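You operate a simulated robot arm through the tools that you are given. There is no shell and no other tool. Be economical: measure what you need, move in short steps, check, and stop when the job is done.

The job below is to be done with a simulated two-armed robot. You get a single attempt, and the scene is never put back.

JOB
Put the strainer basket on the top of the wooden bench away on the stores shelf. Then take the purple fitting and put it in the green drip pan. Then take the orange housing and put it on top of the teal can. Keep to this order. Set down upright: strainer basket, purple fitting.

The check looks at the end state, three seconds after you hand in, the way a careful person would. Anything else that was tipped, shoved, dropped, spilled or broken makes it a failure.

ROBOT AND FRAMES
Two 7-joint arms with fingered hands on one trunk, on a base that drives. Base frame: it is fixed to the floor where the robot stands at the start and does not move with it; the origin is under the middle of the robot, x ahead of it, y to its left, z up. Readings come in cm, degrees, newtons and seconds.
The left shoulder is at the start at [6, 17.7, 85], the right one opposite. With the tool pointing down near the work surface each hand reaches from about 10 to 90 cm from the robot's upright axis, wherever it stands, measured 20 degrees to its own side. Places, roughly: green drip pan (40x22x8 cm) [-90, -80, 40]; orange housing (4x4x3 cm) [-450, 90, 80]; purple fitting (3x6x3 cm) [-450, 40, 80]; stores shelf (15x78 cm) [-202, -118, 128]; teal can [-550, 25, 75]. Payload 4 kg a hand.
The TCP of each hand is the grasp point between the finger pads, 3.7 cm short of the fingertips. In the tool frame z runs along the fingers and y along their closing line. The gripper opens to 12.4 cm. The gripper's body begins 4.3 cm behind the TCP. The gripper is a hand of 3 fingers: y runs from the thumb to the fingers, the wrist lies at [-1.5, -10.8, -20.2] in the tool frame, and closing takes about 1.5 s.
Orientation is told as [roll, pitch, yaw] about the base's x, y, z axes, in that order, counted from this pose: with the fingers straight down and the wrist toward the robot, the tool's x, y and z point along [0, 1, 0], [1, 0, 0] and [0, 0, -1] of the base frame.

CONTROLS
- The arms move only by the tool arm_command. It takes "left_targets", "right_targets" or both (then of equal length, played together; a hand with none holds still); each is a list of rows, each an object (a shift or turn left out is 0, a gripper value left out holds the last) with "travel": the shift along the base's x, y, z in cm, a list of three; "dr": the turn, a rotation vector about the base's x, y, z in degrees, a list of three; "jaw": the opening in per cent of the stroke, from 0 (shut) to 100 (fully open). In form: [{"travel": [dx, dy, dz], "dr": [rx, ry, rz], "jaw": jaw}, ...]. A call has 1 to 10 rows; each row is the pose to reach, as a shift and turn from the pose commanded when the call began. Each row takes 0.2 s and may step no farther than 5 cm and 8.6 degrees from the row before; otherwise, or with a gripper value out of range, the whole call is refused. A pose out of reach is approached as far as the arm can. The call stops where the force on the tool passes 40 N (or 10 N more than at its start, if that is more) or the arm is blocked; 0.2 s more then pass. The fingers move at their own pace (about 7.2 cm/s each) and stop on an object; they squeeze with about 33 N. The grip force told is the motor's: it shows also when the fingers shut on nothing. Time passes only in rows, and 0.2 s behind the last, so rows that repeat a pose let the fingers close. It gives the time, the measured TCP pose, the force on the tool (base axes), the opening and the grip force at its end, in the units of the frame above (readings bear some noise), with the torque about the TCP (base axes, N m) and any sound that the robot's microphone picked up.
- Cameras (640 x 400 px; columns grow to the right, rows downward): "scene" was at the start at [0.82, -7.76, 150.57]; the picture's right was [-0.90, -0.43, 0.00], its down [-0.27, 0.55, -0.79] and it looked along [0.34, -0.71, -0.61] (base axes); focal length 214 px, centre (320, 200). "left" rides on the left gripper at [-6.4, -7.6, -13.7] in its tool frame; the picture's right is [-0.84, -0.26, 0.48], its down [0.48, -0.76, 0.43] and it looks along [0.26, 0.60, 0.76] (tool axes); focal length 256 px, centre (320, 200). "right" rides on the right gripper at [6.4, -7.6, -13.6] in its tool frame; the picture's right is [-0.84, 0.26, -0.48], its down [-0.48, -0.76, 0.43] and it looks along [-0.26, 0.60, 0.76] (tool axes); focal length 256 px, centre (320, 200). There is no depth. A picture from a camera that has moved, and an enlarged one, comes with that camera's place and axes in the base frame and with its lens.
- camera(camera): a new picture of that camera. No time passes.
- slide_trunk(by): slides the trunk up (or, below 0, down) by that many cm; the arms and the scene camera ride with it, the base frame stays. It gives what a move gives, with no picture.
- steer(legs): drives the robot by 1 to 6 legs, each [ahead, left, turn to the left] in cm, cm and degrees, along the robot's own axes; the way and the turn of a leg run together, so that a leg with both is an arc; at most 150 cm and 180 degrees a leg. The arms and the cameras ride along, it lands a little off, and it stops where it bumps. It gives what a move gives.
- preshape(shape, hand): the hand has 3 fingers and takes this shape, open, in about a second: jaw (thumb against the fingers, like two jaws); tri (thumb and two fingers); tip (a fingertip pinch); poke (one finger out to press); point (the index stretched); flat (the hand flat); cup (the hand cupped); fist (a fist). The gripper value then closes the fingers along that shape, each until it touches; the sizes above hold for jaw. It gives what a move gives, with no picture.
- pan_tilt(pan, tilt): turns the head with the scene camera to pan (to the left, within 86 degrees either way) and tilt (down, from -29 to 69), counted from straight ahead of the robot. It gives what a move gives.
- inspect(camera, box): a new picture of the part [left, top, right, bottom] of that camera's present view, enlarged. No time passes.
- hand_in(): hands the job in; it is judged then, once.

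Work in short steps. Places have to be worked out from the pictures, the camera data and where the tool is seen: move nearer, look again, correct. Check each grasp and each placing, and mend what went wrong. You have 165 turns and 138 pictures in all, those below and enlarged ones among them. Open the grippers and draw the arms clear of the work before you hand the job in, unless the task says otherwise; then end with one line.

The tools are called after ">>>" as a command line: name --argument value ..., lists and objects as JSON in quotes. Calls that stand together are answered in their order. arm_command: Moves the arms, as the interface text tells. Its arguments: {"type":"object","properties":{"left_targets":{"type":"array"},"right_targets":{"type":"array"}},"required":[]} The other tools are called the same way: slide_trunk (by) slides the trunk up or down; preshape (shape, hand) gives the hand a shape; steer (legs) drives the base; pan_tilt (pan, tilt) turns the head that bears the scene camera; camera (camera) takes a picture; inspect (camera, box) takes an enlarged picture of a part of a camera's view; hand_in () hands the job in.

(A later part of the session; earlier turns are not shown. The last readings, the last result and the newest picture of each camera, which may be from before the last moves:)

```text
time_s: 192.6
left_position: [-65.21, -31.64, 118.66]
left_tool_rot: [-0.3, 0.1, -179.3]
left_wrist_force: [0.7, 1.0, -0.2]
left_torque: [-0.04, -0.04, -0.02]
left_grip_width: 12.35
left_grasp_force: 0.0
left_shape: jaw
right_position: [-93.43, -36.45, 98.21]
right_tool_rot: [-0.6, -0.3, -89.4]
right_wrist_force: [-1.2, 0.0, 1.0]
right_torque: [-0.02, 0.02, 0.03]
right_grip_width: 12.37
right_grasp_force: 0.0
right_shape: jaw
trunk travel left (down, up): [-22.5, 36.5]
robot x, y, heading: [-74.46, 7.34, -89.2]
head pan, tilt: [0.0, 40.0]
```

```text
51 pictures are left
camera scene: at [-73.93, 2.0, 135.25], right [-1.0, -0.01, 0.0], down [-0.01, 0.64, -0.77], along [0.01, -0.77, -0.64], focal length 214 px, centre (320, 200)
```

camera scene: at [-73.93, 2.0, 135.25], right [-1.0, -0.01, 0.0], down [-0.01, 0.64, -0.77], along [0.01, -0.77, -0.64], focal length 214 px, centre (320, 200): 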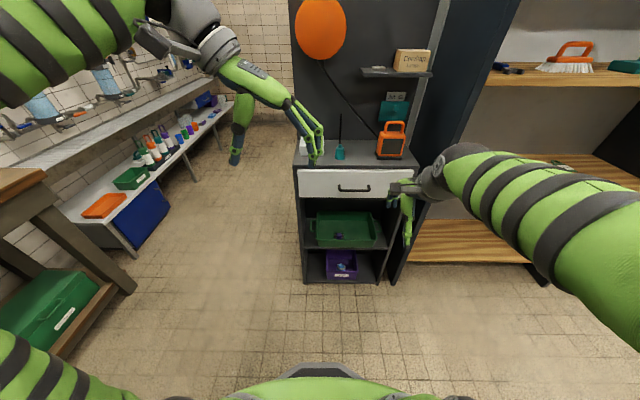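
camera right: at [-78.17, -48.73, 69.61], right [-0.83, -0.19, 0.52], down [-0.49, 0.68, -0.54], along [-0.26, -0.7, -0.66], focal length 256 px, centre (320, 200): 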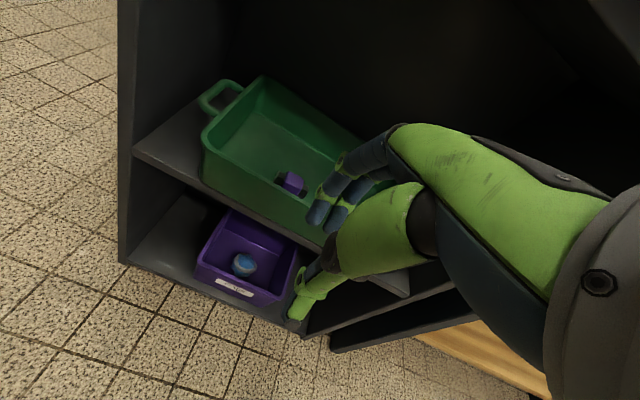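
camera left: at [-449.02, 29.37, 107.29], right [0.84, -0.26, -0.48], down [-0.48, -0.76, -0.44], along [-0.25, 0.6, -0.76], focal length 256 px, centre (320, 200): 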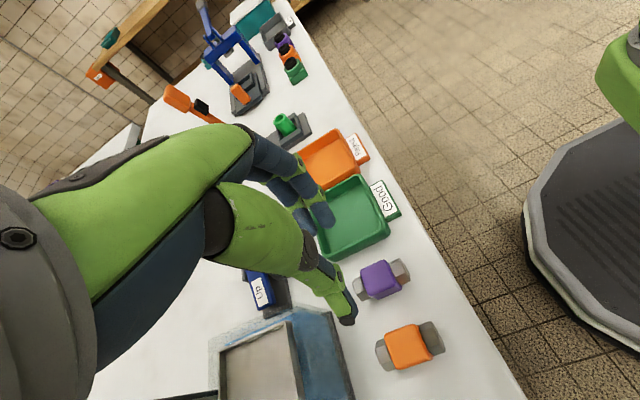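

Purple fitting done. Now I drive back to the white table for the orange housing (right hand, default yaw).

>>> steer --legs '[[0, -150, 0], [0, -150, 0], [0, 0, -90], [0, -66, 0], [18, 0, 0]]'

>>> pan_tilt --pan 0 --tilt 45

>>> camera --camera "scene"

>>> camera --camera "right"

```text
time_s: 215.2
left_position: [-433.34, 59.15, 118.7]
left_tool_rot: [-0.3, 0.1, 91.8]
left_wrist_force: [0.0, 0.5, 0.3]
left_torque: [-0.02, -0.01, 0.0]
left_grip_width: 12.38
left_grasp_force: 0.0
left_shape: jaw
right_position: [-438.62, 87.18, 98.27]
right_tool_rot: [-0.5, -0.4, -178.5]
right_wrist_force: [0.1, 0.4, 0.0]
right_torque: [0.04, 0.01, -0.02]
right_grip_width: 12.39
right_grasp_force: 0.0
right_shape: jaw
trunk travel left (down, up): [-22.5, 36.5]
robot x, y, heading: [-394.66, 68.86, -178.4]
head pan, tilt: [0.0, 40.0]
```

```text
time_s: 215.9
left_position: [-433.29, 59.15, 118.77]
left_tool_rot: [-0.4, 0.1, 91.8]
left_wrist_force: [0.5, -0.7, -0.2]
left_torque: [0.01, 0.03, 0.01]
left_grip_width: 12.36
left_grasp_force: 0.1
left_shape: jaw
right_position: [-438.71, 87.27, 98.22]
right_tool_rot: [-0.5, -0.4, -178.4]
right_wrist_force: [0.2, 0.1, 0.0]
right_torque: [0.0, -0.02, 0.0]
right_grip_width: 12.37
right_grasp_force: 0.0
right_shape: jaw
trunk travel left (down, up): [-22.5, 36.5]
robot x, y, heading: [-394.25, 68.74, -178.4]
head pan, tilt: [0.0, 45.0]
```

```text
50 pictures are left
camera scene: at [-399.47, 68.53, 134.53], right [-0.03, 1.0, 0.0], down [0.71, 0.02, -0.71], along [-0.71, -0.02, -0.71], focal length 214 px, centre (320, 200)
```

scene: 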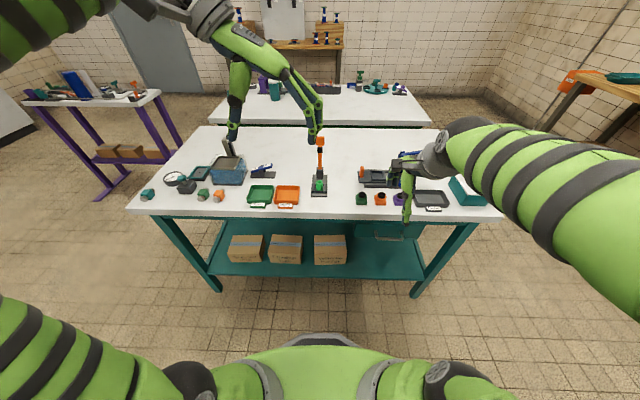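

```text
49 pictures are left
camera right: at [-430.68, 81.09, 111.9], right [-0.28, 0.83, 0.49], down [0.74, 0.51, -0.44], along [-0.61, 0.25, -0.75], focal length 256 px, centre (320, 200)
```

right: 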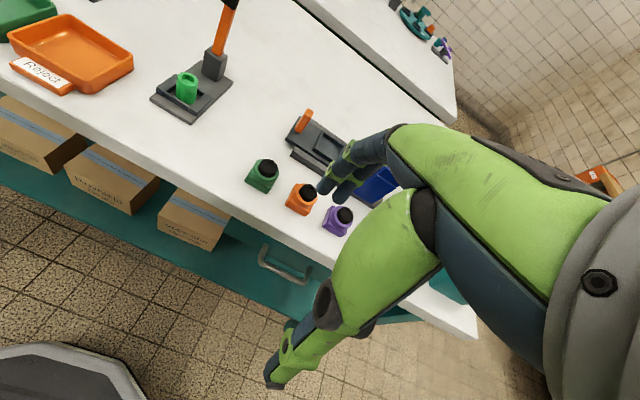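

Housing triangulated at (−455.3, 88.8, 80). I move the right hand over it and narrow the opening to 7 cm.

>>> arm_command --right_targets '[{"travel": [-4, 0.4, 0], "jaw": 60}, {"travel": [-8, 0.8, 0], "jaw": 60}, {"travel": [-12, 1.2, 0], "jaw": 60}, {"travel": [-16, 1.5, 0], "jaw": 60}, {"travel": [-16.6, 1.6, -4], "jaw": 60}, {"travel": [-16.6, 1.6, -6], "jaw": 60}, {"travel": [-16.6, 1.6, -6], "jaw": 60}]'

>>> inspect --camera "scene" --box '[330, 150, 450, 220]'

>>> camera --camera "right"

```text
time_s: 217.5
left_position: [-433.33, 59.23, 118.76]
left_tool_rot: [-0.4, 0.1, 91.8]
left_wrist_force: [0.5, 0.1, -0.6]
left_torque: [-0.02, 0.0, 0.02]
left_grip_width: 12.38
left_grasp_force: 0.0
left_shape: jaw
right_position: [-455.22, 88.87, 92.38]
right_tool_rot: [-0.5, -0.4, -178.5]
right_wrist_force: [-0.4, 0.3, -0.1]
right_torque: [-0.06, -0.01, 0.03]
right_grip_width: 7.51
right_grasp_force: 0.0
right_shape: jaw
trunk travel left (down, up): [-22.5, 36.5]
robot x, y, heading: [-394.45, 68.75, -178.1]
head pan, tilt: [0.0, 45.0]
```

```text
5.33 times, centred on (390, 185) of scene
camera zoom: at [-399.48, 68.53, 134.52], right [-0.03, 1.0, 0.0], down [0.71, 0.02, -0.71], along [-0.71, -0.02, -0.71], focal length 1144 px, centre (-53, 280)
```

zoom: 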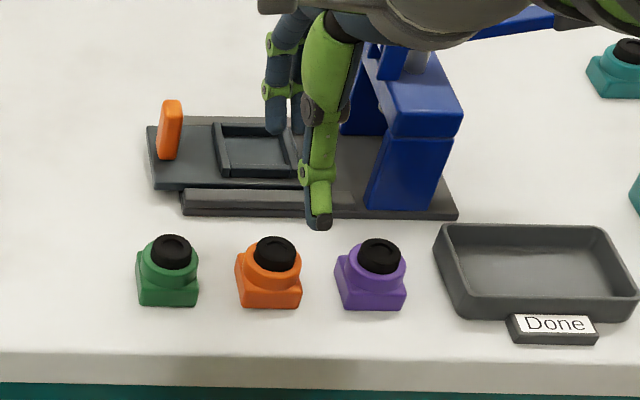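

```text
47 pictures are left
camera right: at [-447.25, 82.75, 105.97], right [-0.28, 0.83, 0.49], down [0.74, 0.51, -0.44], along [-0.61, 0.25, -0.75], focal length 256 px, centre (320, 200)
```

right: 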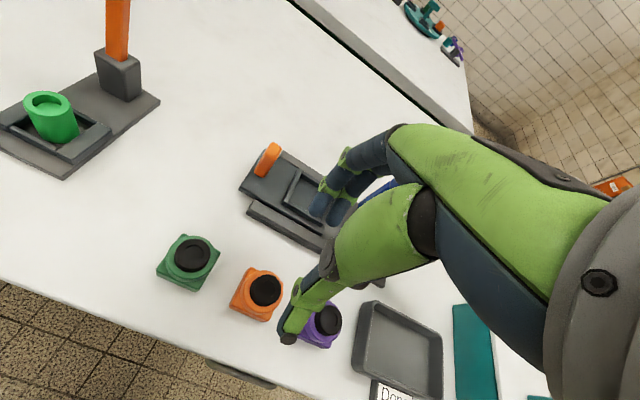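

Housing at about (−454.8, 88.6). I set 6 cm opening, adjust slightly and descend to z 84.

>>> arm_command --right_targets '[{"travel": [0.3, -0.5, 0], "jaw": 48}, {"travel": [0.3, -0.5, -2], "jaw": 48}, {"travel": [0.3, -0.5, -5], "jaw": 48}, {"travel": [0.3, -0.5, -7], "jaw": 48}, {"travel": [0.3, -0.5, -8.4], "jaw": 48}, {"travel": [0.3, -0.5, -8.4], "jaw": 48}]'

>>> inspect --camera "scene" --box '[330, 160, 430, 220]'

>>> inspect --camera "right" --box '[180, 160, 420, 400]'

```text
time_s: 218.7
left_position: [-433.22, 59.09, 118.84]
left_tool_rot: [-0.3, 0.0, 91.6]
left_wrist_force: [-0.7, -0.9, 0.0]
left_torque: [0.02, 0.03, 0.02]
left_grip_width: 12.35
left_grasp_force: 0.0
left_shape: jaw
right_position: [-455.19, 88.39, 85.14]
right_tool_rot: [-0.1, -1.3, -178.5]
right_wrist_force: [5.5, 1.0, 16.8]
right_torque: [-0.02, -0.55, 0.08]
right_grip_width: 6.42
right_grasp_force: 0.0
right_shape: jaw
trunk travel left (down, up): [-22.5, 36.5]
robot x, y, heading: [-394.41, 68.74, -178.4]
head pan, tilt: [0.0, 45.0]
stopped in row 5 (right hand): the force on the tool passed its limit at 46 N (the readings are from after the stop); the commanded pose is now the measured one
```

```text
6.40 times, centred on (380, 190) of scene
camera zoom: at [-399.37, 68.52, 134.55], right [-0.03, 1.0, 0.0], down [0.71, 0.02, -0.71], along [-0.71, -0.02, -0.71], focal length 1373 px, centre (-64, 264)
```

zoom: 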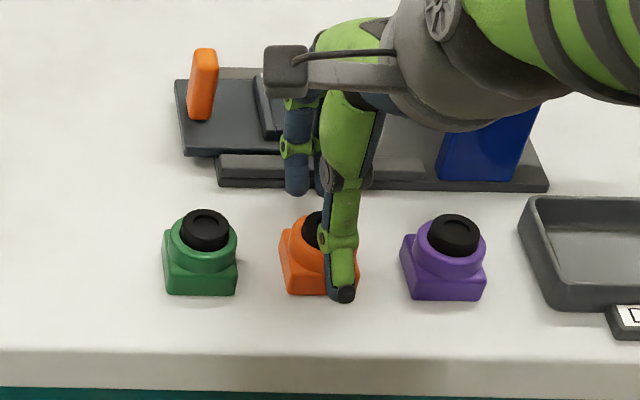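

```text
1.67 times, centred on (300, 280) of right
camera zoom: at [-447.07, 82.28, 98.64], right [-0.27, 0.83, 0.49], down [0.74, 0.5, -0.45], along [-0.62, 0.24, -0.75], focal length 427 px, centre (353, 67)
```

zoom: 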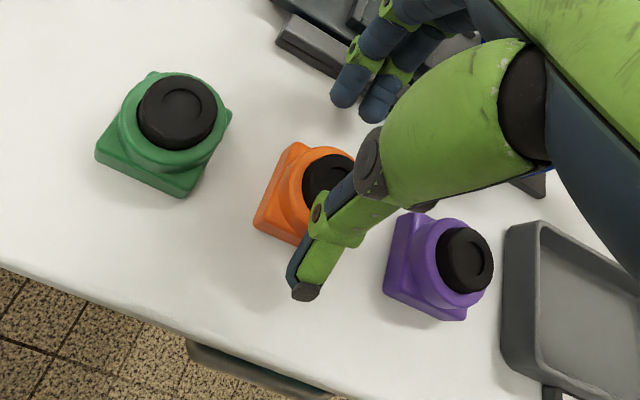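

Contact on the thumb side: the table top is evidently at z≈80, so the housing is nearer, about x −453.9. I raise, shift +1.2 cm in x and lower again to z 85.5.

>>> arm_command --right_targets '[{"travel": [0, 0, 2]}, {"travel": [0.6, -0.1, 3.5], "jaw": 50}, {"travel": [1.2, -0.2, 3.5], "dr": [0, 0.9, 0], "jaw": 50}, {"travel": [1.2, -0.2, 2], "dr": [0, 0.9, 0]}, {"travel": [1.2, -0.2, 0.8], "dr": [0, 0.9, 0]}, {"travel": [1.2, -0.2, 0.4], "dr": [0, 0.9, 0]}, {"travel": [1.2, -0.2, 0.4], "dr": [0, 0.9, 0]}]'

>>> inspect --camera "scene" --box '[330, 160, 430, 220]'

>>> inspect --camera "right" --box '[180, 160, 420, 400]'

```text
time_s: 220.3
left_position: [-433.25, 59.04, 118.72]
left_tool_rot: [-0.4, 0.1, 91.7]
left_wrist_force: [0.7, 0.1, -0.2]
left_torque: [-0.02, 0.0, 0.01]
left_grip_width: 12.37
left_grasp_force: 0.0
left_shape: jaw
right_position: [-454.02, 88.13, 85.18]
right_tool_rot: [-0.4, -1.9, -178.5]
right_wrist_force: [0.3, 0.1, -0.5]
right_torque: [0.0, -0.05, -0.04]
right_grip_width: 6.15
right_grasp_force: 0.0
right_shape: jaw
trunk travel left (down, up): [-22.5, 36.5]
robot x, y, heading: [-394.61, 68.51, -178.5]
head pan, tilt: [0.0, 45.0]
```

```text
6.40 times, centred on (380, 190) of scene
camera zoom: at [-399.48, 68.53, 134.52], right [-0.03, 1.0, 0.0], down [0.71, 0.02, -0.71], along [-0.71, -0.02, -0.71], focal length 1373 px, centre (-64, 264)
```

zoom: 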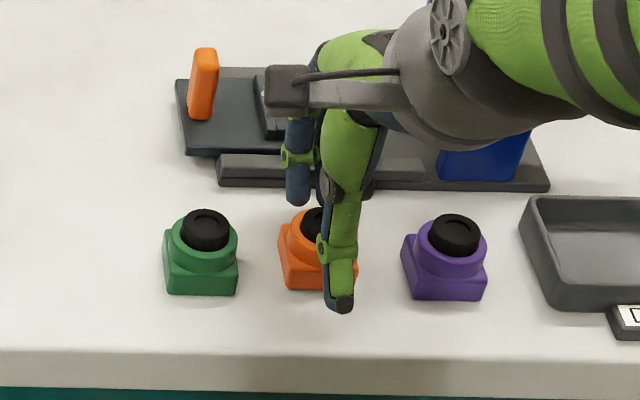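

```text
1.67 times, centred on (300, 280) of right
camera zoom: at [-445.74, 82.1, 98.67], right [-0.26, 0.83, 0.5], down [0.73, 0.51, -0.46], along [-0.63, 0.24, -0.74], focal length 427 px, centre (353, 67)
```

zoom: 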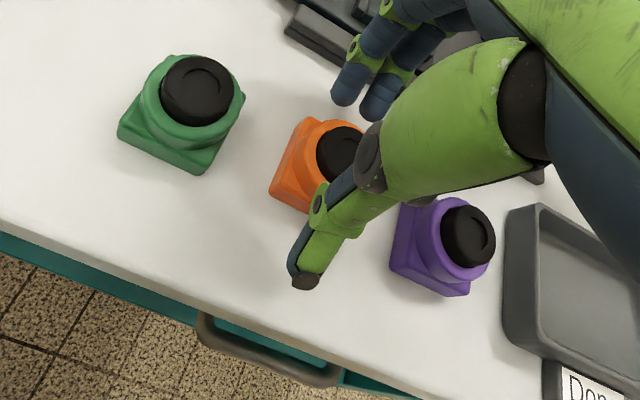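

No force now. I fix the tilt, shift 0.6 cm in −y to centre, and close.

>>> arm_command --right_targets '[{"travel": [0, -0.3, 0.4], "dr": [0, -1, 0]}, {"travel": [0, -0.6, 0.4], "dr": [0, -1.9, 0]}, {"travel": [0, -0.6, 0.2], "dr": [0, -1.9, 0], "jaw": 30}, {"travel": [0, -0.6, 0.2], "dr": [0, -1.9, 0], "jaw": 0}, {"travel": [0, -0.6, 0.2], "dr": [0, -1.9, 0], "jaw": 0}, {"travel": [0, -0.6, 0.2], "dr": [0, -1.9, 0], "jaw": 0}, {"travel": [0, -0.6, 0.2], "dr": [0, -1.9, 0], "jaw": 0}, {"travel": [0, -0.6, 0.2], "dr": [0, -1.9, 0], "jaw": 0}]'

>>> inspect --camera "scene" --box '[330, 160, 430, 220]'

>>> inspect --camera "right" --box '[180, 160, 420, 400]'

```text
time_s: 222.1
left_position: [-433.19, 59.02, 118.78]
left_tool_rot: [-0.4, 0.0, 91.7]
left_wrist_force: [-0.1, 0.2, -0.1]
left_torque: [-0.02, -0.01, 0.0]
left_grip_width: 12.38
left_grasp_force: 0.0
left_shape: jaw
right_position: [-454.04, 87.55, 85.46]
right_tool_rot: [-0.2, -0.1, -178.4]
right_wrist_force: [-0.7, 1.1, 7.1]
right_torque: [0.0, 0.21, -0.11]
right_grip_width: 3.13
right_grasp_force: 33.1
right_shape: jaw
trunk travel left (down, up): [-22.5, 36.5]
robot x, y, heading: [-394.42, 68.74, -178.4]
head pan, tilt: [0.0, 45.0]
```

```text
6.40 times, centred on (380, 190) of scene
camera zoom: at [-399.44, 68.53, 134.53], right [-0.03, 1.0, 0.0], down [0.71, 0.02, -0.71], along [-0.71, -0.02, -0.71], focal length 1373 px, centre (-64, 264)
```

zoom: 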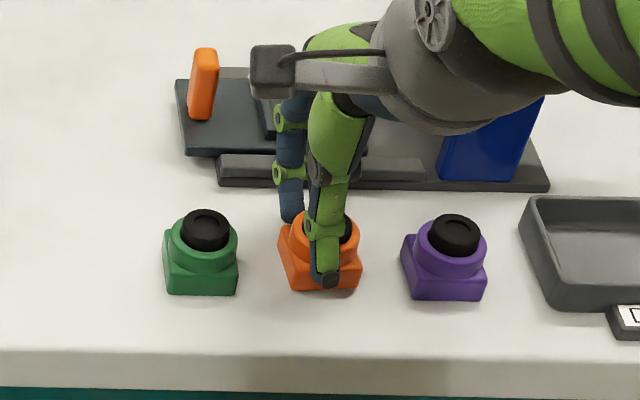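

```text
1.67 times, centred on (300, 280) of right
camera zoom: at [-446.17, 81.5, 99.23], right [-0.28, 0.83, 0.49], down [0.75, 0.5, -0.43], along [-0.61, 0.24, -0.76], focal length 427 px, centre (353, 67)
```

zoom: 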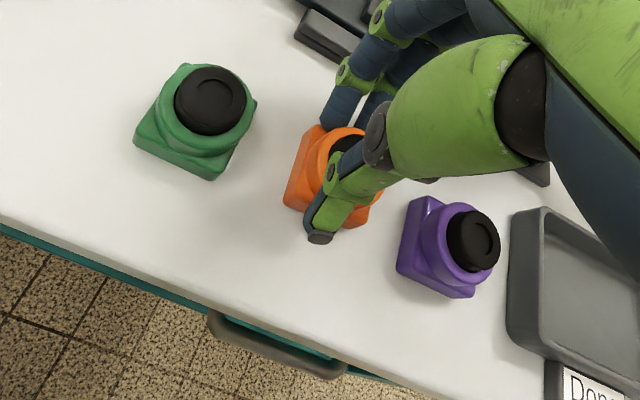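

Gripped at 3.1 cm (33 N). I lift as a test.

>>> arm_command --right_targets '[{"travel": [0, 0, 1.5]}, {"travel": [0, 0, 4]}, {"travel": [0.5, 0, 7]}, {"travel": [0.5, 0, 7]}]'

>>> inspect --camera "scene" --box '[330, 150, 430, 212]'

>>> inspect --camera "right" --box '[180, 160, 420, 400]'

```text
time_s: 223.1
left_position: [-433.24, 59.17, 118.65]
left_tool_rot: [-0.4, 0.1, 91.6]
left_wrist_force: [1.1, 0.1, -0.2]
left_torque: [0.02, 0.01, 0.04]
left_grip_width: 12.33
left_grasp_force: 0.0
left_shape: jaw
right_position: [-453.51, 87.63, 92.51]
right_tool_rot: [-0.2, -0.1, -178.4]
right_wrist_force: [-0.4, 0.8, -2.3]
right_torque: [-0.03, -0.03, -0.01]
right_grip_width: 2.97
right_grasp_force: 33.2
right_shape: jaw
trunk travel left (down, up): [-22.5, 36.5]
robot x, y, heading: [-394.65, 68.75, -178.4]
head pan, tilt: [0.0, 45.0]
```

```text
6.40 times, centred on (380, 181) of scene
camera zoom: at [-399.47, 68.54, 134.52], right [-0.03, 1.0, 0.0], down [0.71, 0.02, -0.71], along [-0.71, -0.02, -0.71], focal length 1373 px, centre (-64, 322)
```

zoom: 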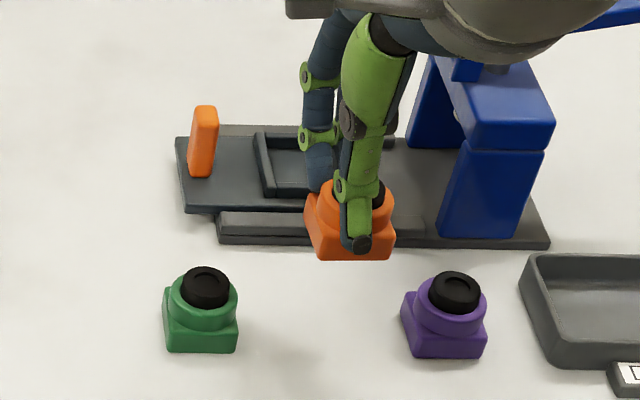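

```text
1.67 times, centred on (300, 280) of right
camera zoom: at [-445.58, 81.56, 106.27], right [-0.28, 0.83, 0.49], down [0.75, 0.5, -0.43], along [-0.6, 0.24, -0.76], focal length 427 px, centre (353, 67)
```

zoom: 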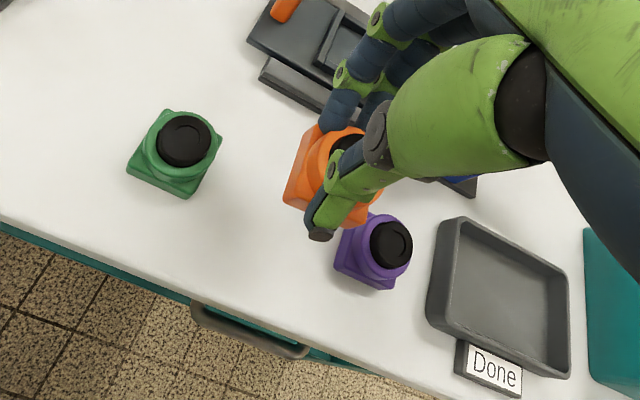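

The housing is held level. I retract and raise, then drive around to the gap beside the far table's end, stopping to look.

>>> arm_command --right_targets '[{"travel": [0, 0, 4.5]}, {"travel": [0, 0, 9]}, {"travel": [4, 0, 11]}, {"travel": [8, 0, 12]}, {"travel": [12, 0, 12]}, {"travel": [16, 0, 12]}, {"travel": [16, 0, 12]}]'

>>> slide_trunk --by 20

>>> steer --legs '[[-14, 0, 0], [0, 110, 0], [70, 0, 0]]'

>>> pan_tilt --pan -15 --tilt 40

>>> camera --camera "scene"

```text
time_s: 224.7
left_position: [-433.31, 59.06, 118.68]
left_tool_rot: [-0.5, 0.1, 91.8]
left_wrist_force: [-0.1, -0.6, 0.6]
left_torque: [0.0, 0.02, 0.01]
left_grip_width: 12.36
left_grasp_force: 0.0
left_shape: jaw
right_position: [-437.56, 87.53, 104.62]
right_tool_rot: [-0.2, -0.2, -178.5]
right_wrist_force: [-0.4, 0.5, -1.6]
right_torque: [-0.01, 0.01, 0.02]
right_grip_width: 2.96
right_grasp_force: 33.0
right_shape: jaw
trunk travel left (down, up): [-22.5, 36.5]
robot x, y, heading: [-394.5, 68.55, -178.5]
head pan, tilt: [0.0, 45.0]
```

```text
time_s: 226.8
left_position: [-433.28, 59.22, 138.7]
left_tool_rot: [-0.3, 0.1, 91.7]
left_wrist_force: [0.4, -0.2, -0.4]
left_torque: [-0.03, -0.04, -0.01]
left_grip_width: 12.36
left_grasp_force: 0.1
left_shape: jaw
right_position: [-437.49, 87.45, 124.53]
right_tool_rot: [-0.4, -0.1, -178.4]
right_wrist_force: [0.0, -0.8, -1.5]
right_torque: [-0.01, -0.03, 0.0]
right_grip_width: 2.96
right_grasp_force: 32.9
right_shape: jaw
trunk travel left (down, up): [-42.5, 16.5]
robot x, y, heading: [-394.12, 68.25, -178.2]
head pan, tilt: [0.0, 45.0]
```

```text
time_s: 236.8
left_position: [-487.34, -49.73, 138.77]
left_tool_rot: [-0.5, 0.2, 90.4]
left_wrist_force: [0.9, -0.6, -0.2]
left_torque: [-0.02, -0.02, 0.02]
left_grip_width: 12.38
left_grasp_force: 0.2
left_shape: jaw
right_position: [-490.9, -21.25, 124.55]
right_tool_rot: [-0.3, 0.0, -179.8]
right_wrist_force: [-0.9, 0.0, -2.1]
right_torque: [-0.01, 0.01, -0.02]
right_grip_width: 2.95
right_grasp_force: 33.3
right_shape: jaw
trunk travel left (down, up): [-42.5, 16.5]
robot x, y, heading: [-448.02, -40.95, -179.3]
head pan, tilt: [0.0, 45.0]
```

```text
time_s: 237.6
left_position: [-487.25, -49.84, 138.82]
left_tool_rot: [-0.4, 0.0, 90.4]
left_wrist_force: [0.1, -0.5, 0.1]
left_torque: [0.02, -0.02, 0.01]
left_grip_width: 12.37
left_grasp_force: 0.1
left_shape: jaw
right_position: [-490.95, -21.32, 124.59]
right_tool_rot: [-0.4, -0.2, -179.8]
right_wrist_force: [0.1, 1.0, -1.9]
right_torque: [-0.02, -0.02, 0.0]
right_grip_width: 2.93
right_grasp_force: 32.6
right_shape: jaw
trunk travel left (down, up): [-42.5, 16.5]
robot x, y, heading: [-448.55, -41.27, -179.9]
head pan, tilt: [-15.0, 40.0]
```

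```text
38 pictures are left
camera scene: at [-453.39, -38.91, 155.25], right [0.25, 0.97, 0.0], down [0.62, -0.16, -0.77], along [-0.74, 0.19, -0.64], focal length 214 px, centre (320, 200)
```

scene: 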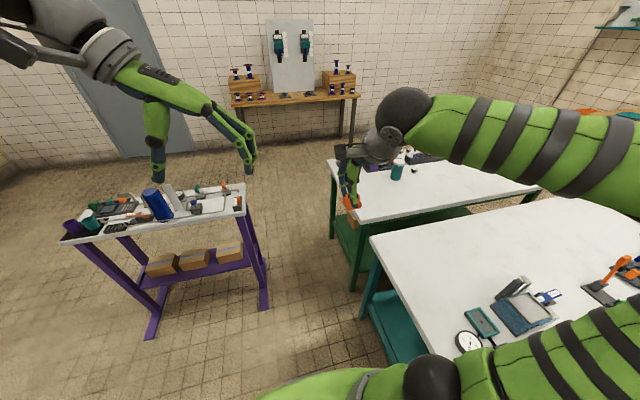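

The gap allows a stand at about (−506, −34). I go there and turn to heading 145 so the can lies to the right hand's side.

>>> steer --legs '[[0, -7, 0], [56, 0, 0], [0, 0, -35]]'

>>> pan_tilt --pan -15 --tilt 40

>>> camera --camera "scene"

>>> camera --camera "right"

```text
time_s: 243.1
left_position: [-541.04, -18.9, 138.78]
left_tool_rot: [-0.4, 0.1, 55.2]
left_wrist_force: [-0.8, 1.2, 0.4]
left_torque: [0.0, 0.04, -0.01]
left_grip_width: 12.38
left_grasp_force: 0.1
left_shape: jaw
right_position: [-527.71, 6.46, 124.57]
right_tool_rot: [-0.3, -0.1, 145.0]
right_wrist_force: [0.9, -0.6, -1.9]
right_torque: [-0.03, 0.0, 0.01]
right_grip_width: 2.97
right_grasp_force: 33.2
right_shape: jaw
trunk travel left (down, up): [-42.5, 16.5]
robot x, y, heading: [-504.17, -34.67, 145.3]
head pan, tilt: [-15.0, 40.0]
```

```text
time_s: 243.7
left_position: [-541.17, -18.93, 138.7]
left_tool_rot: [-0.3, 0.1, 55.2]
left_wrist_force: [-0.3, -0.2, 0.2]
left_torque: [0.0, 0.02, 0.01]
left_grip_width: 12.36
left_grasp_force: 0.0
left_shape: jaw
right_position: [-527.73, 6.46, 124.63]
right_tool_rot: [-0.2, 0.0, 145.1]
right_wrist_force: [0.8, 0.3, -1.4]
right_torque: [-0.01, -0.01, -0.03]
right_grip_width: 2.93
right_grasp_force: 33.3
right_shape: jaw
trunk travel left (down, up): [-42.5, 16.5]
robot x, y, heading: [-504.26, -34.09, 145.1]
head pan, tilt: [-15.0, 40.0]
```

```text
37 pictures are left
camera scene: at [-507.15, -29.47, 155.25], right [0.76, 0.65, 0.0], down [0.42, -0.49, -0.77], along [-0.49, 0.58, -0.64], focal length 214 px, centre (320, 200)
```

scene: 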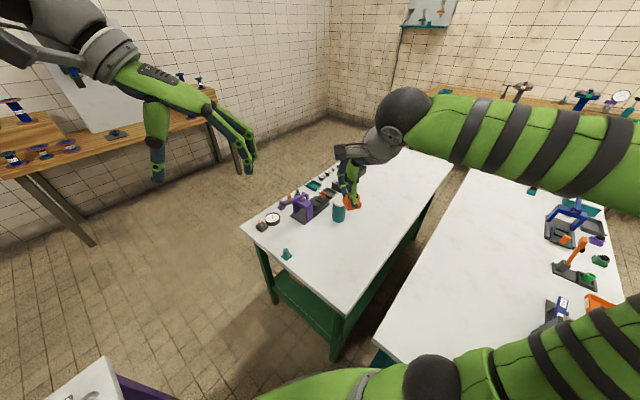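

```text
36 pictures are left
camera right: at [-525.08, -3.02, 138.26], right [0.27, 0.83, 0.49], down [0.9, -0.04, -0.43], along [-0.34, 0.55, -0.76], focal length 256 px, centre (320, 200)
```

right: 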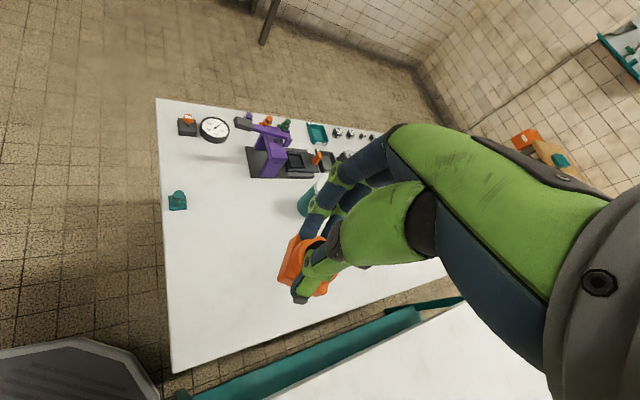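

I enlarge the can region in the scene view.

>>> inspect --camera "scene" --box '[270, 160, 390, 250]'

```text
4.44 times, centred on (330, 205) of scene
camera zoom: at [-507.15, -29.47, 155.25], right [0.76, 0.65, 0.0], down [0.42, -0.49, -0.77], along [-0.49, 0.58, -0.64], focal length 953 px, centre (276, 178)
```

zoom: 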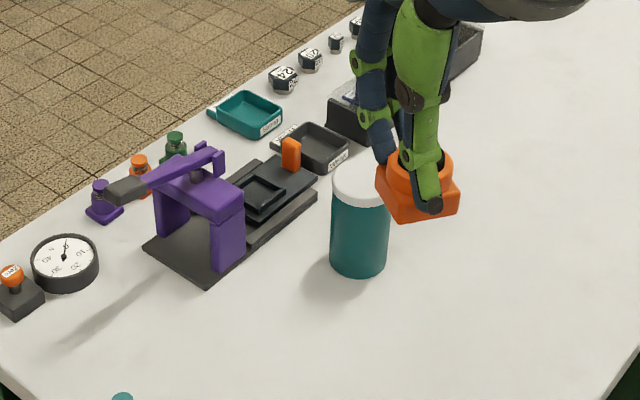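

I shift the hand 7 cm in +y so the can becomes visible to the hand camera for triangulation.

>>> arm_command --right_targets '[{"travel": [0, 3.5, 0]}, {"travel": [0, 7, 0]}, {"travel": [0, 10, 0]}, {"travel": [0, 10, 0]}]'

>>> camera --camera "right"

```text
time_s: 244.7
left_position: [-541.08, -18.97, 138.66]
left_tool_rot: [-0.4, 0.1, 55.2]
left_wrist_force: [0.4, 0.7, 0.3]
left_torque: [-0.02, -0.02, 0.03]
left_grip_width: 12.38
left_grasp_force: 0.1
left_shape: jaw
right_position: [-527.81, 16.33, 124.69]
right_tool_rot: [-0.2, 0.0, 145.1]
right_wrist_force: [0.0, -0.2, -1.4]
right_torque: [0.01, -0.04, 0.0]
right_grip_width: 2.94
right_grasp_force: 33.0
right_shape: jaw
trunk travel left (down, up): [-42.5, 16.5]
robot x, y, heading: [-503.95, -34.29, 145.2]
head pan, tilt: [-15.0, 40.0]
```

```text
34 pictures are left
camera right: at [-525.09, 6.84, 138.35], right [0.27, 0.83, 0.49], down [0.9, -0.04, -0.43], along [-0.34, 0.55, -0.76], focal length 256 px, centre (320, 200)
```

right: 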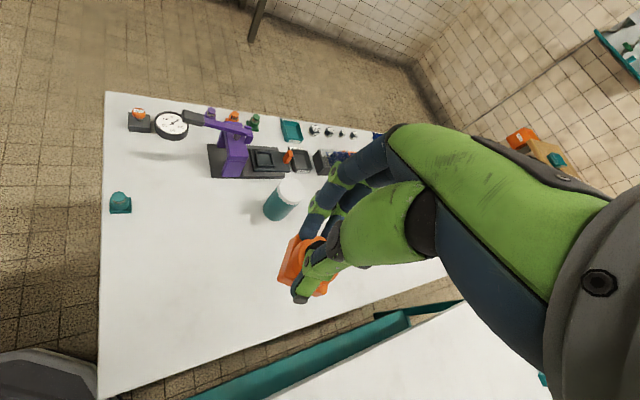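

Can lid triangulated at (−549.5, 34.4, z≈90.4). I move the housing above it at hover height.

>>> arm_command --right_targets '[{"travel": [-3.6, 3, -1]}, {"travel": [-7.2, 6, -2]}, {"travel": [-10.8, 9, -3]}, {"travel": [-14.4, 12, -5]}, {"travel": [-18, 15, -7]}, {"travel": [-21.7, 17.6, -9]}, {"travel": [-21.7, 18, -13]}, {"travel": [-21.7, 18, -17]}, {"travel": [-21.7, 18, -17]}]'

>>> inspect --camera "scene" --box '[270, 150, 390, 240]'

>>> camera --camera "right"

```text
refused: row 4 steps farther than a row can; nothing moved
```

```text
4.44 times, centred on (330, 195) of scene
camera zoom: at [-507.14, -29.47, 155.25], right [0.76, 0.65, 0.0], down [0.42, -0.49, -0.77], along [-0.49, 0.58, -0.64], focal length 953 px, centre (276, 222)
```

zoom: 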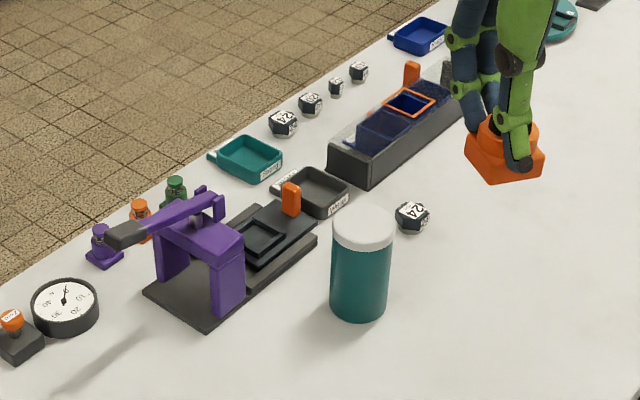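

```text
32 pictures are left
camera right: at [-525.09, 6.84, 138.35], right [0.27, 0.83, 0.49], down [0.9, -0.04, -0.43], along [-0.34, 0.55, -0.76], focal length 256 px, centre (320, 200)
```

right: 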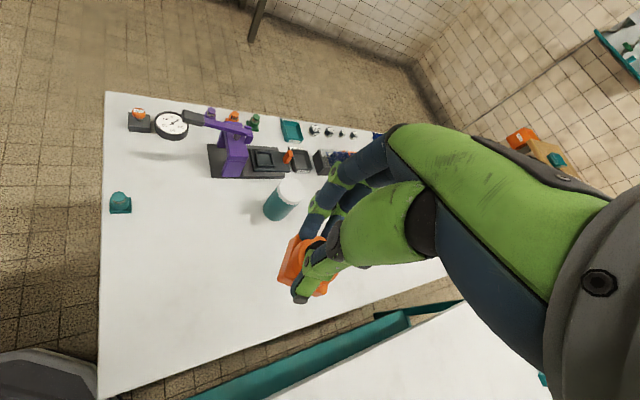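

One step was too long. I repeat with smaller ones.

>>> arm_command --right_targets '[{"travel": [-3.5, 2.9, -1]}, {"travel": [-7, 5.8, -2]}, {"travel": [-10.5, 8.7, -3]}, {"travel": [-14, 11.6, -4]}, {"travel": [-17.5, 14.5, -5.5]}, {"travel": [-20.5, 17, -8]}, {"travel": [-21.7, 18, -12]}, {"travel": [-21.7, 18, -16.5]}, {"travel": [-21.7, 18, -16.5]}]'

>>> inspect --camera "scene" --box '[270, 150, 390, 240]'

>>> camera --camera "right"

```text
time_s: 246.7
left_position: [-541.16, -18.87, 138.73]
left_tool_rot: [-0.4, 0.1, 55.1]
left_wrist_force: [1.0, -0.2, -0.9]
left_torque: [-0.01, 0.02, 0.0]
left_grip_width: 12.39
left_grasp_force: 0.2
left_shape: jaw
right_position: [-549.4, 34.52, 108.08]
right_tool_rot: [-0.4, -0.1, 145.0]
right_wrist_force: [-0.6, 0.1, -1.8]
right_torque: [0.0, -0.03, 0.0]
right_grip_width: 2.93
right_grasp_force: 32.7
right_shape: jaw
trunk travel left (down, up): [-42.5, 16.5]
robot x, y, heading: [-504.27, -34.67, 145.3]
head pan, tilt: [-15.0, 40.0]
```

```text
4.44 times, centred on (330, 195) of scene
camera zoom: at [-507.15, -29.47, 155.25], right [0.76, 0.65, 0.0], down [0.42, -0.49, -0.77], along [-0.49, 0.58, -0.64], focal length 953 px, centre (276, 222)
```

zoom: 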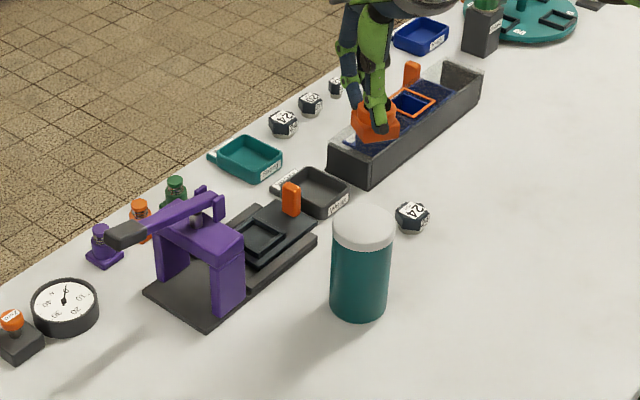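

```text
30 pictures are left
camera right: at [-546.77, 25.02, 121.78], right [0.27, 0.83, 0.49], down [0.9, -0.04, -0.43], along [-0.34, 0.55, -0.76], focal length 256 px, centre (320, 200)
```

right: 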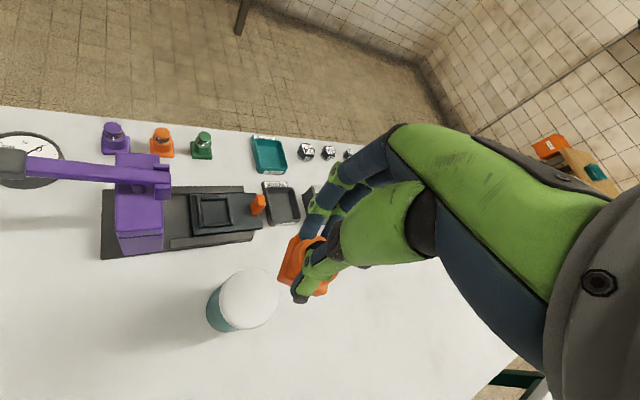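

Both views agree the housing is centred over the lid. I descend to z 98.5 and then check.

>>> arm_command --right_targets '[{"travel": [0, 0, -3]}, {"travel": [0, 0, -6]}, {"travel": [0, 0, -8.5]}, {"travel": [0, 0, -9.5]}, {"travel": [0, 0, -9.5]}]'

>>> inspect --camera "scene" --box '[310, 160, 390, 220]'

>>> inspect --camera "right" --box '[180, 180, 420, 380]'

```text
time_s: 247.9
left_position: [-541.11, -18.9, 138.69]
left_tool_rot: [-0.4, 0.2, 55.2]
left_wrist_force: [-0.2, -0.2, 0.2]
left_torque: [0.0, 0.03, 0.04]
left_grip_width: 12.37
left_grasp_force: 0.1
left_shape: jaw
right_position: [-549.35, 34.49, 98.38]
right_tool_rot: [-0.3, -0.1, 144.9]
right_wrist_force: [0.0, 0.6, -1.6]
right_torque: [-0.03, -0.01, 0.03]
right_grip_width: 2.96
right_grasp_force: 33.2
right_shape: jaw
trunk travel left (down, up): [-42.5, 16.5]
robot x, y, heading: [-504.32, -34.4, 145.3]
head pan, tilt: [-15.0, 40.0]
```

```text
6.67 times, centred on (350, 190) of scene
camera zoom: at [-507.16, -29.46, 155.25], right [0.76, 0.65, 0.0], down [0.42, -0.49, -0.77], along [-0.49, 0.58, -0.64], focal length 1430 px, centre (120, 267)
```

zoom: 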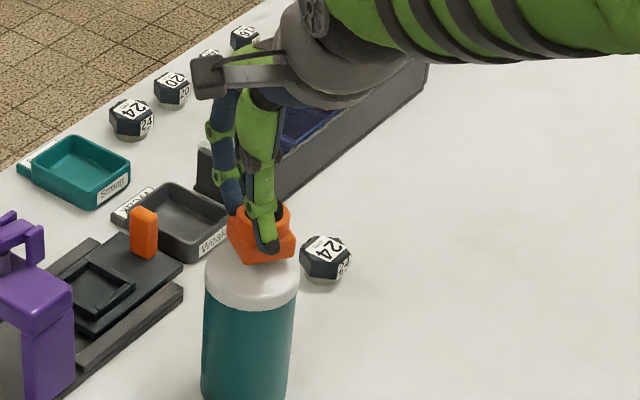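

```text
2.00 times, centred on (300, 280) of right
camera zoom: at [-546.68, 25.02, 112.17], right [0.27, 0.83, 0.49], down [0.9, -0.04, -0.43], along [-0.34, 0.55, -0.76], focal length 512 px, centre (360, 40)
```

zoom: 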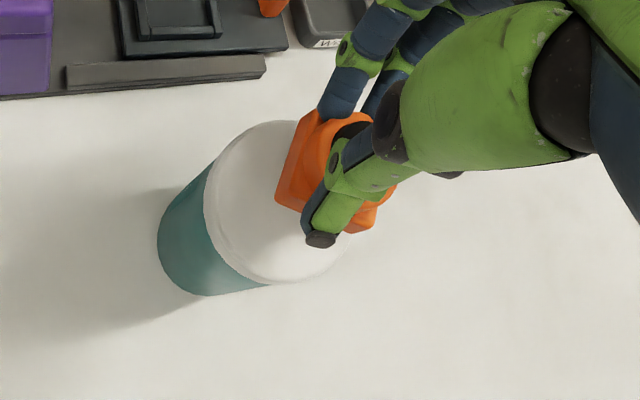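

Alignment is good. I lower slowly till contact.

>>> arm_command --right_targets '[{"travel": [0, 0, -1]}, {"travel": [0, 0, -1.6]}, {"travel": [0, 0, -2.1]}, {"travel": [0, 0, -2.5]}, {"travel": [0, 0, -2.5]}]'

>>> inspect --camera "scene" --box '[310, 160, 390, 220]'

```text
time_s: 248.8
left_position: [-541.04, -18.78, 138.74]
left_tool_rot: [-0.3, 0.0, 55.1]
left_wrist_force: [-0.2, 0.3, 0.8]
left_torque: [-0.01, 0.0, 0.0]
left_grip_width: 12.36
left_grasp_force: 0.0
left_shape: jaw
right_position: [-549.89, 34.79, 97.54]
right_tool_rot: [-0.3, -1.4, 145.0]
right_wrist_force: [3.1, -2.9, 20.6]
right_torque: [-0.18, -0.25, -0.02]
right_grip_width: 2.95
right_grasp_force: 33.0
right_shape: jaw
trunk travel left (down, up): [-42.5, 16.5]
robot x, y, heading: [-504.33, -34.46, 145.4]
head pan, tilt: [-15.0, 40.0]
stopped in row 4 (right hand): the force on the tool passed its limit at 43 N (the readings are from after the stop); the commanded pose is now the measured one
```

```text
6.67 times, centred on (350, 190) of scene
camera zoom: at [-507.06, -29.57, 155.25], right [0.76, 0.65, 0.0], down [0.41, -0.49, -0.77], along [-0.49, 0.59, -0.64], focal length 1430 px, centre (120, 267)
```

zoom: 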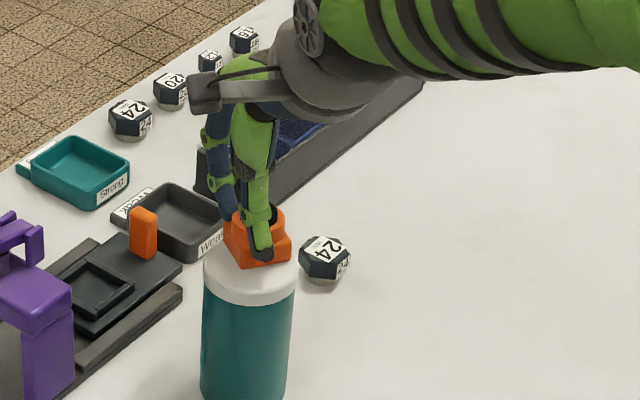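

Contact at z 97.5 (lid top ≈92). With that height the lid centre is (−548.8, 33.6), so the housing sits ~1.6 cm too far back. I lift 1.2 cm, level, shift toward me and check.

>>> arm_command --right_targets '[{"travel": [0, 0, 1.2], "dr": [-1, -1, 0]}, {"travel": [0.6, -0.6, 1.5], "dr": [-1, -1, 0]}, {"travel": [1.2, -1.2, 1.5], "dr": [-1, -1, 0]}, {"travel": [1.2, -1.2, 1.5], "dr": [-1, -1, 0]}]'

>>> inspect --camera "scene" --box '[310, 160, 390, 220]'

>>> inspect --camera "right" --box '[180, 180, 420, 380]'

```text
time_s: 249.8
left_position: [-541.1, -18.8, 138.69]
left_tool_rot: [-0.3, 0.1, 55.2]
left_wrist_force: [0.3, 0.8, -0.3]
left_torque: [0.02, 0.01, 0.02]
left_grip_width: 12.35
left_grasp_force: 0.1
left_shape: jaw
right_position: [-548.52, 33.45, 98.6]
right_tool_rot: [0.1, 0.6, 145.0]
right_wrist_force: [0.2, 0.0, -2.0]
right_torque: [-0.01, -0.02, 0.05]
right_grip_width: 2.96
right_grasp_force: 32.9
right_shape: jaw
trunk travel left (down, up): [-42.5, 16.5]
robot x, y, heading: [-504.09, -34.19, 145.4]
head pan, tilt: [-15.0, 40.0]
```

```text
6.67 times, centred on (350, 190) of scene
camera zoom: at [-507.16, -29.45, 155.25], right [0.76, 0.65, 0.0], down [0.42, -0.49, -0.77], along [-0.49, 0.58, -0.64], focal length 1430 px, centre (120, 267)
```

zoom: 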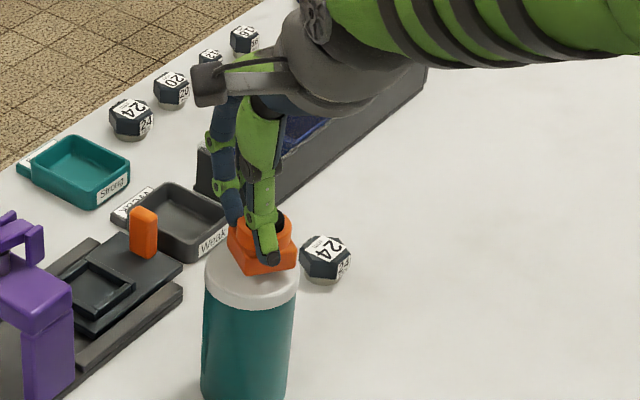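

```text
2.00 times, centred on (300, 280) of right
camera zoom: at [-545.98, 24.15, 112.41], right [0.27, 0.84, 0.48], down [0.9, -0.04, -0.43], along [-0.34, 0.55, -0.77], focal length 512 px, centre (360, 40)
```

zoom: 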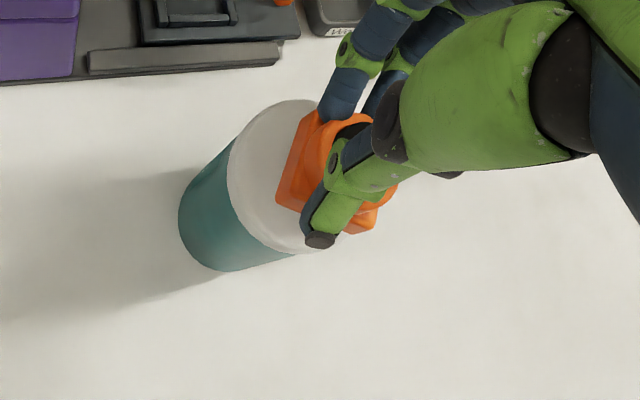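

Now nearly centred; I correct (−0.3, −0.4) cm and lower gently to contact.

>>> arm_command --right_targets '[{"travel": [-0.3, -0.4, 0], "dr": [0.4, 0.4, 0]}, {"travel": [-0.3, -0.4, -0.5], "dr": [0.4, 0.4, 0]}, {"travel": [-0.3, -0.4, -0.9], "dr": [0.4, 0.4, 0]}, {"travel": [-0.3, -0.4, -1.2], "dr": [0.4, 0.4, 0]}, {"travel": [-0.3, -0.4, -1.2], "dr": [0.4, 0.4, 0]}]'

>>> inspect --camera "scene" --box '[320, 180, 370, 220]'

>>> inspect --camera "right" --box '[180, 180, 420, 380]'

```text
time_s: 251.0
left_position: [-541.04, -18.99, 138.78]
left_tool_rot: [-0.2, 0.1, 55.1]
left_wrist_force: [-0.1, -0.3, 0.2]
left_torque: [0.02, -0.03, -0.01]
left_grip_width: 12.38
left_grasp_force: 0.1
left_shape: jaw
right_position: [-548.88, 33.25, 97.57]
right_tool_rot: [0.0, -0.2, 145.0]
right_wrist_force: [-0.6, -1.5, 8.4]
right_torque: [0.08, 0.05, 0.02]
right_grip_width: 3.0
right_grasp_force: 32.7
right_shape: jaw
trunk travel left (down, up): [-42.5, 16.5]
robot x, y, heading: [-504.26, -34.41, 145.2]
head pan, tilt: [-15.0, 40.0]
```

```text
10.00 times, centred on (345, 200) of scene
camera zoom: at [-507.09, -29.55, 155.27], right [0.76, 0.65, 0.0], down [0.41, -0.49, -0.77], along [-0.49, 0.59, -0.64], focal length 2145 px, centre (70, 200)
```

zoom: 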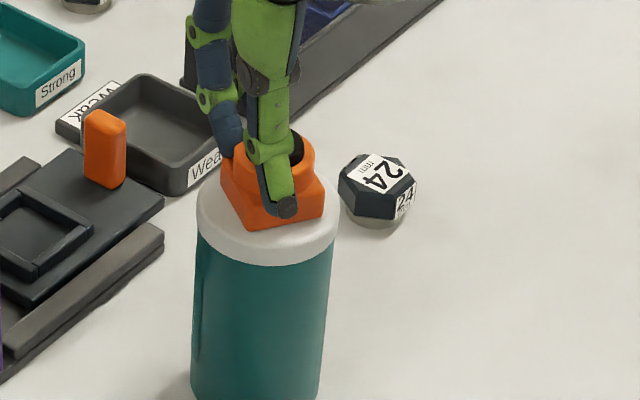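

```text
2.00 times, centred on (300, 280) of right
camera zoom: at [-546.17, 23.67, 111.27], right [0.27, 0.83, 0.48], down [0.9, -0.04, -0.44], along [-0.34, 0.55, -0.76], focal length 512 px, centre (360, 40)
```

zoom: 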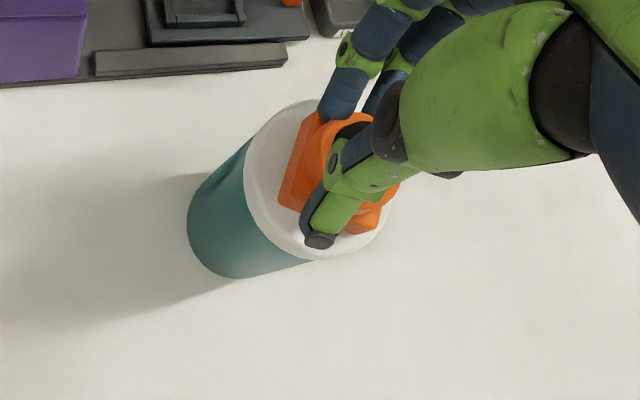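

The housing rests on the lid, well centred (8 N). I release gradually.

>>> arm_command --right_targets '[{"travel": [0, 0, 0.2], "jaw": 28}, {"travel": [0, 0, 0.3], "jaw": 33}, {"travel": [0, 0, 0.3], "jaw": 38}, {"travel": [0, 0, 0.3], "jaw": 44}, {"travel": [0, 0, 0.3], "jaw": 50}, {"travel": [0, 0, 0.3], "jaw": 50}]'

>>> inspect --camera "scene" --box '[320, 180, 370, 220]'

>>> inspect --camera "right" --box '[180, 180, 420, 380]'

```text
time_s: 252.4
left_position: [-541.17, -18.85, 138.78]
left_tool_rot: [-0.4, 0.2, 55.2]
left_wrist_force: [0.3, -0.1, -0.1]
left_torque: [-0.01, 0.02, 0.02]
left_grip_width: 12.34
left_grasp_force: 0.0
left_shape: jaw
right_position: [-548.83, 33.26, 97.65]
right_tool_rot: [0.0, 0.0, 145.0]
right_wrist_force: [0.0, -0.4, 0.7]
right_torque: [-0.01, 0.01, 0.01]
right_grip_width: 6.16
right_grasp_force: 0.1
right_shape: jaw
trunk travel left (down, up): [-42.5, 16.5]
robot x, y, heading: [-504.22, -34.22, 145.0]
head pan, tilt: [-15.0, 40.0]
```

```text
10.00 times, centred on (345, 200) of scene
camera zoom: at [-507.14, -29.47, 155.25], right [0.76, 0.65, 0.0], down [0.42, -0.49, -0.77], along [-0.49, 0.58, -0.64], focal length 2145 px, centre (70, 200)
```

zoom: 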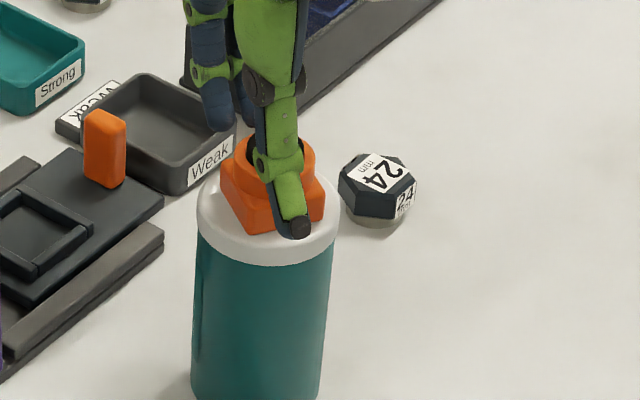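

```text
2.00 times, centred on (300, 280) of right
camera zoom: at [-546.17, 23.68, 111.43], right [0.27, 0.83, 0.48], down [0.9, -0.04, -0.43], along [-0.34, 0.55, -0.76], focal length 512 px, centre (360, 40)
```

zoom: 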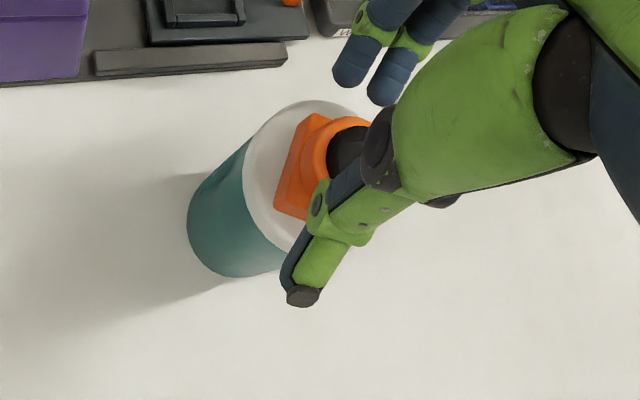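

Released, and the housing stands on the lid. I lift the hand straight up, then draw it back.

>>> arm_command --right_targets '[{"travel": [0, 0, 2]}, {"travel": [0, 0, 5]}, {"travel": [0, 0, 9]}, {"travel": [0, 0, 13]}, {"travel": [0, 0, 16]}, {"travel": [3, -3, 17]}, {"travel": [6, -6, 18]}, {"travel": [9, -9, 19]}, {"travel": [12, -12, 20]}, {"travel": [12, -12, 20]}]'

>>> inspect --camera "scene" --box '[270, 150, 390, 240]'

```text
time_s: 254.6
left_position: [-541.15, -18.88, 138.62]
left_tool_rot: [-0.3, 0.0, 55.2]
left_wrist_force: [0.9, 0.1, 1.1]
left_torque: [0.0, 0.01, -0.01]
left_grip_width: 12.37
left_grasp_force: 0.1
left_shape: jaw
right_position: [-536.8, 21.16, 117.79]
right_tool_rot: [0.0, 0.0, 145.0]
right_wrist_force: [-0.7, 0.2, 0.4]
right_torque: [-0.02, 0.02, 0.02]
right_grip_width: 6.2
right_grasp_force: 0.0
right_shape: jaw
trunk travel left (down, up): [-42.5, 16.5]
robot x, y, heading: [-504.32, -34.25, 145.2]
head pan, tilt: [-15.0, 40.0]
```

```text
4.44 times, centred on (330, 195) of scene
camera zoom: at [-507.18, -29.45, 155.24], right [0.76, 0.65, 0.0], down [0.42, -0.49, -0.77], along [-0.49, 0.58, -0.64], focal length 953 px, centre (276, 222)
```

zoom: 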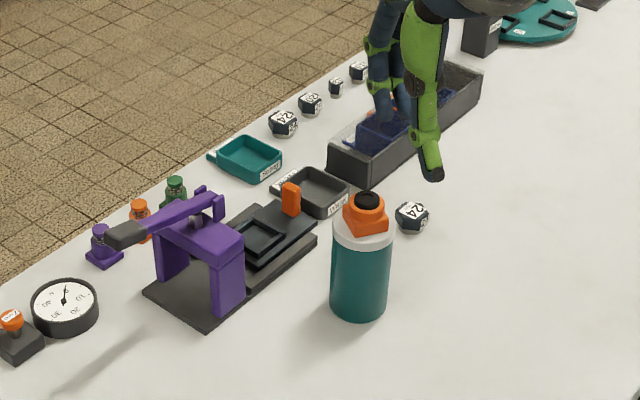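

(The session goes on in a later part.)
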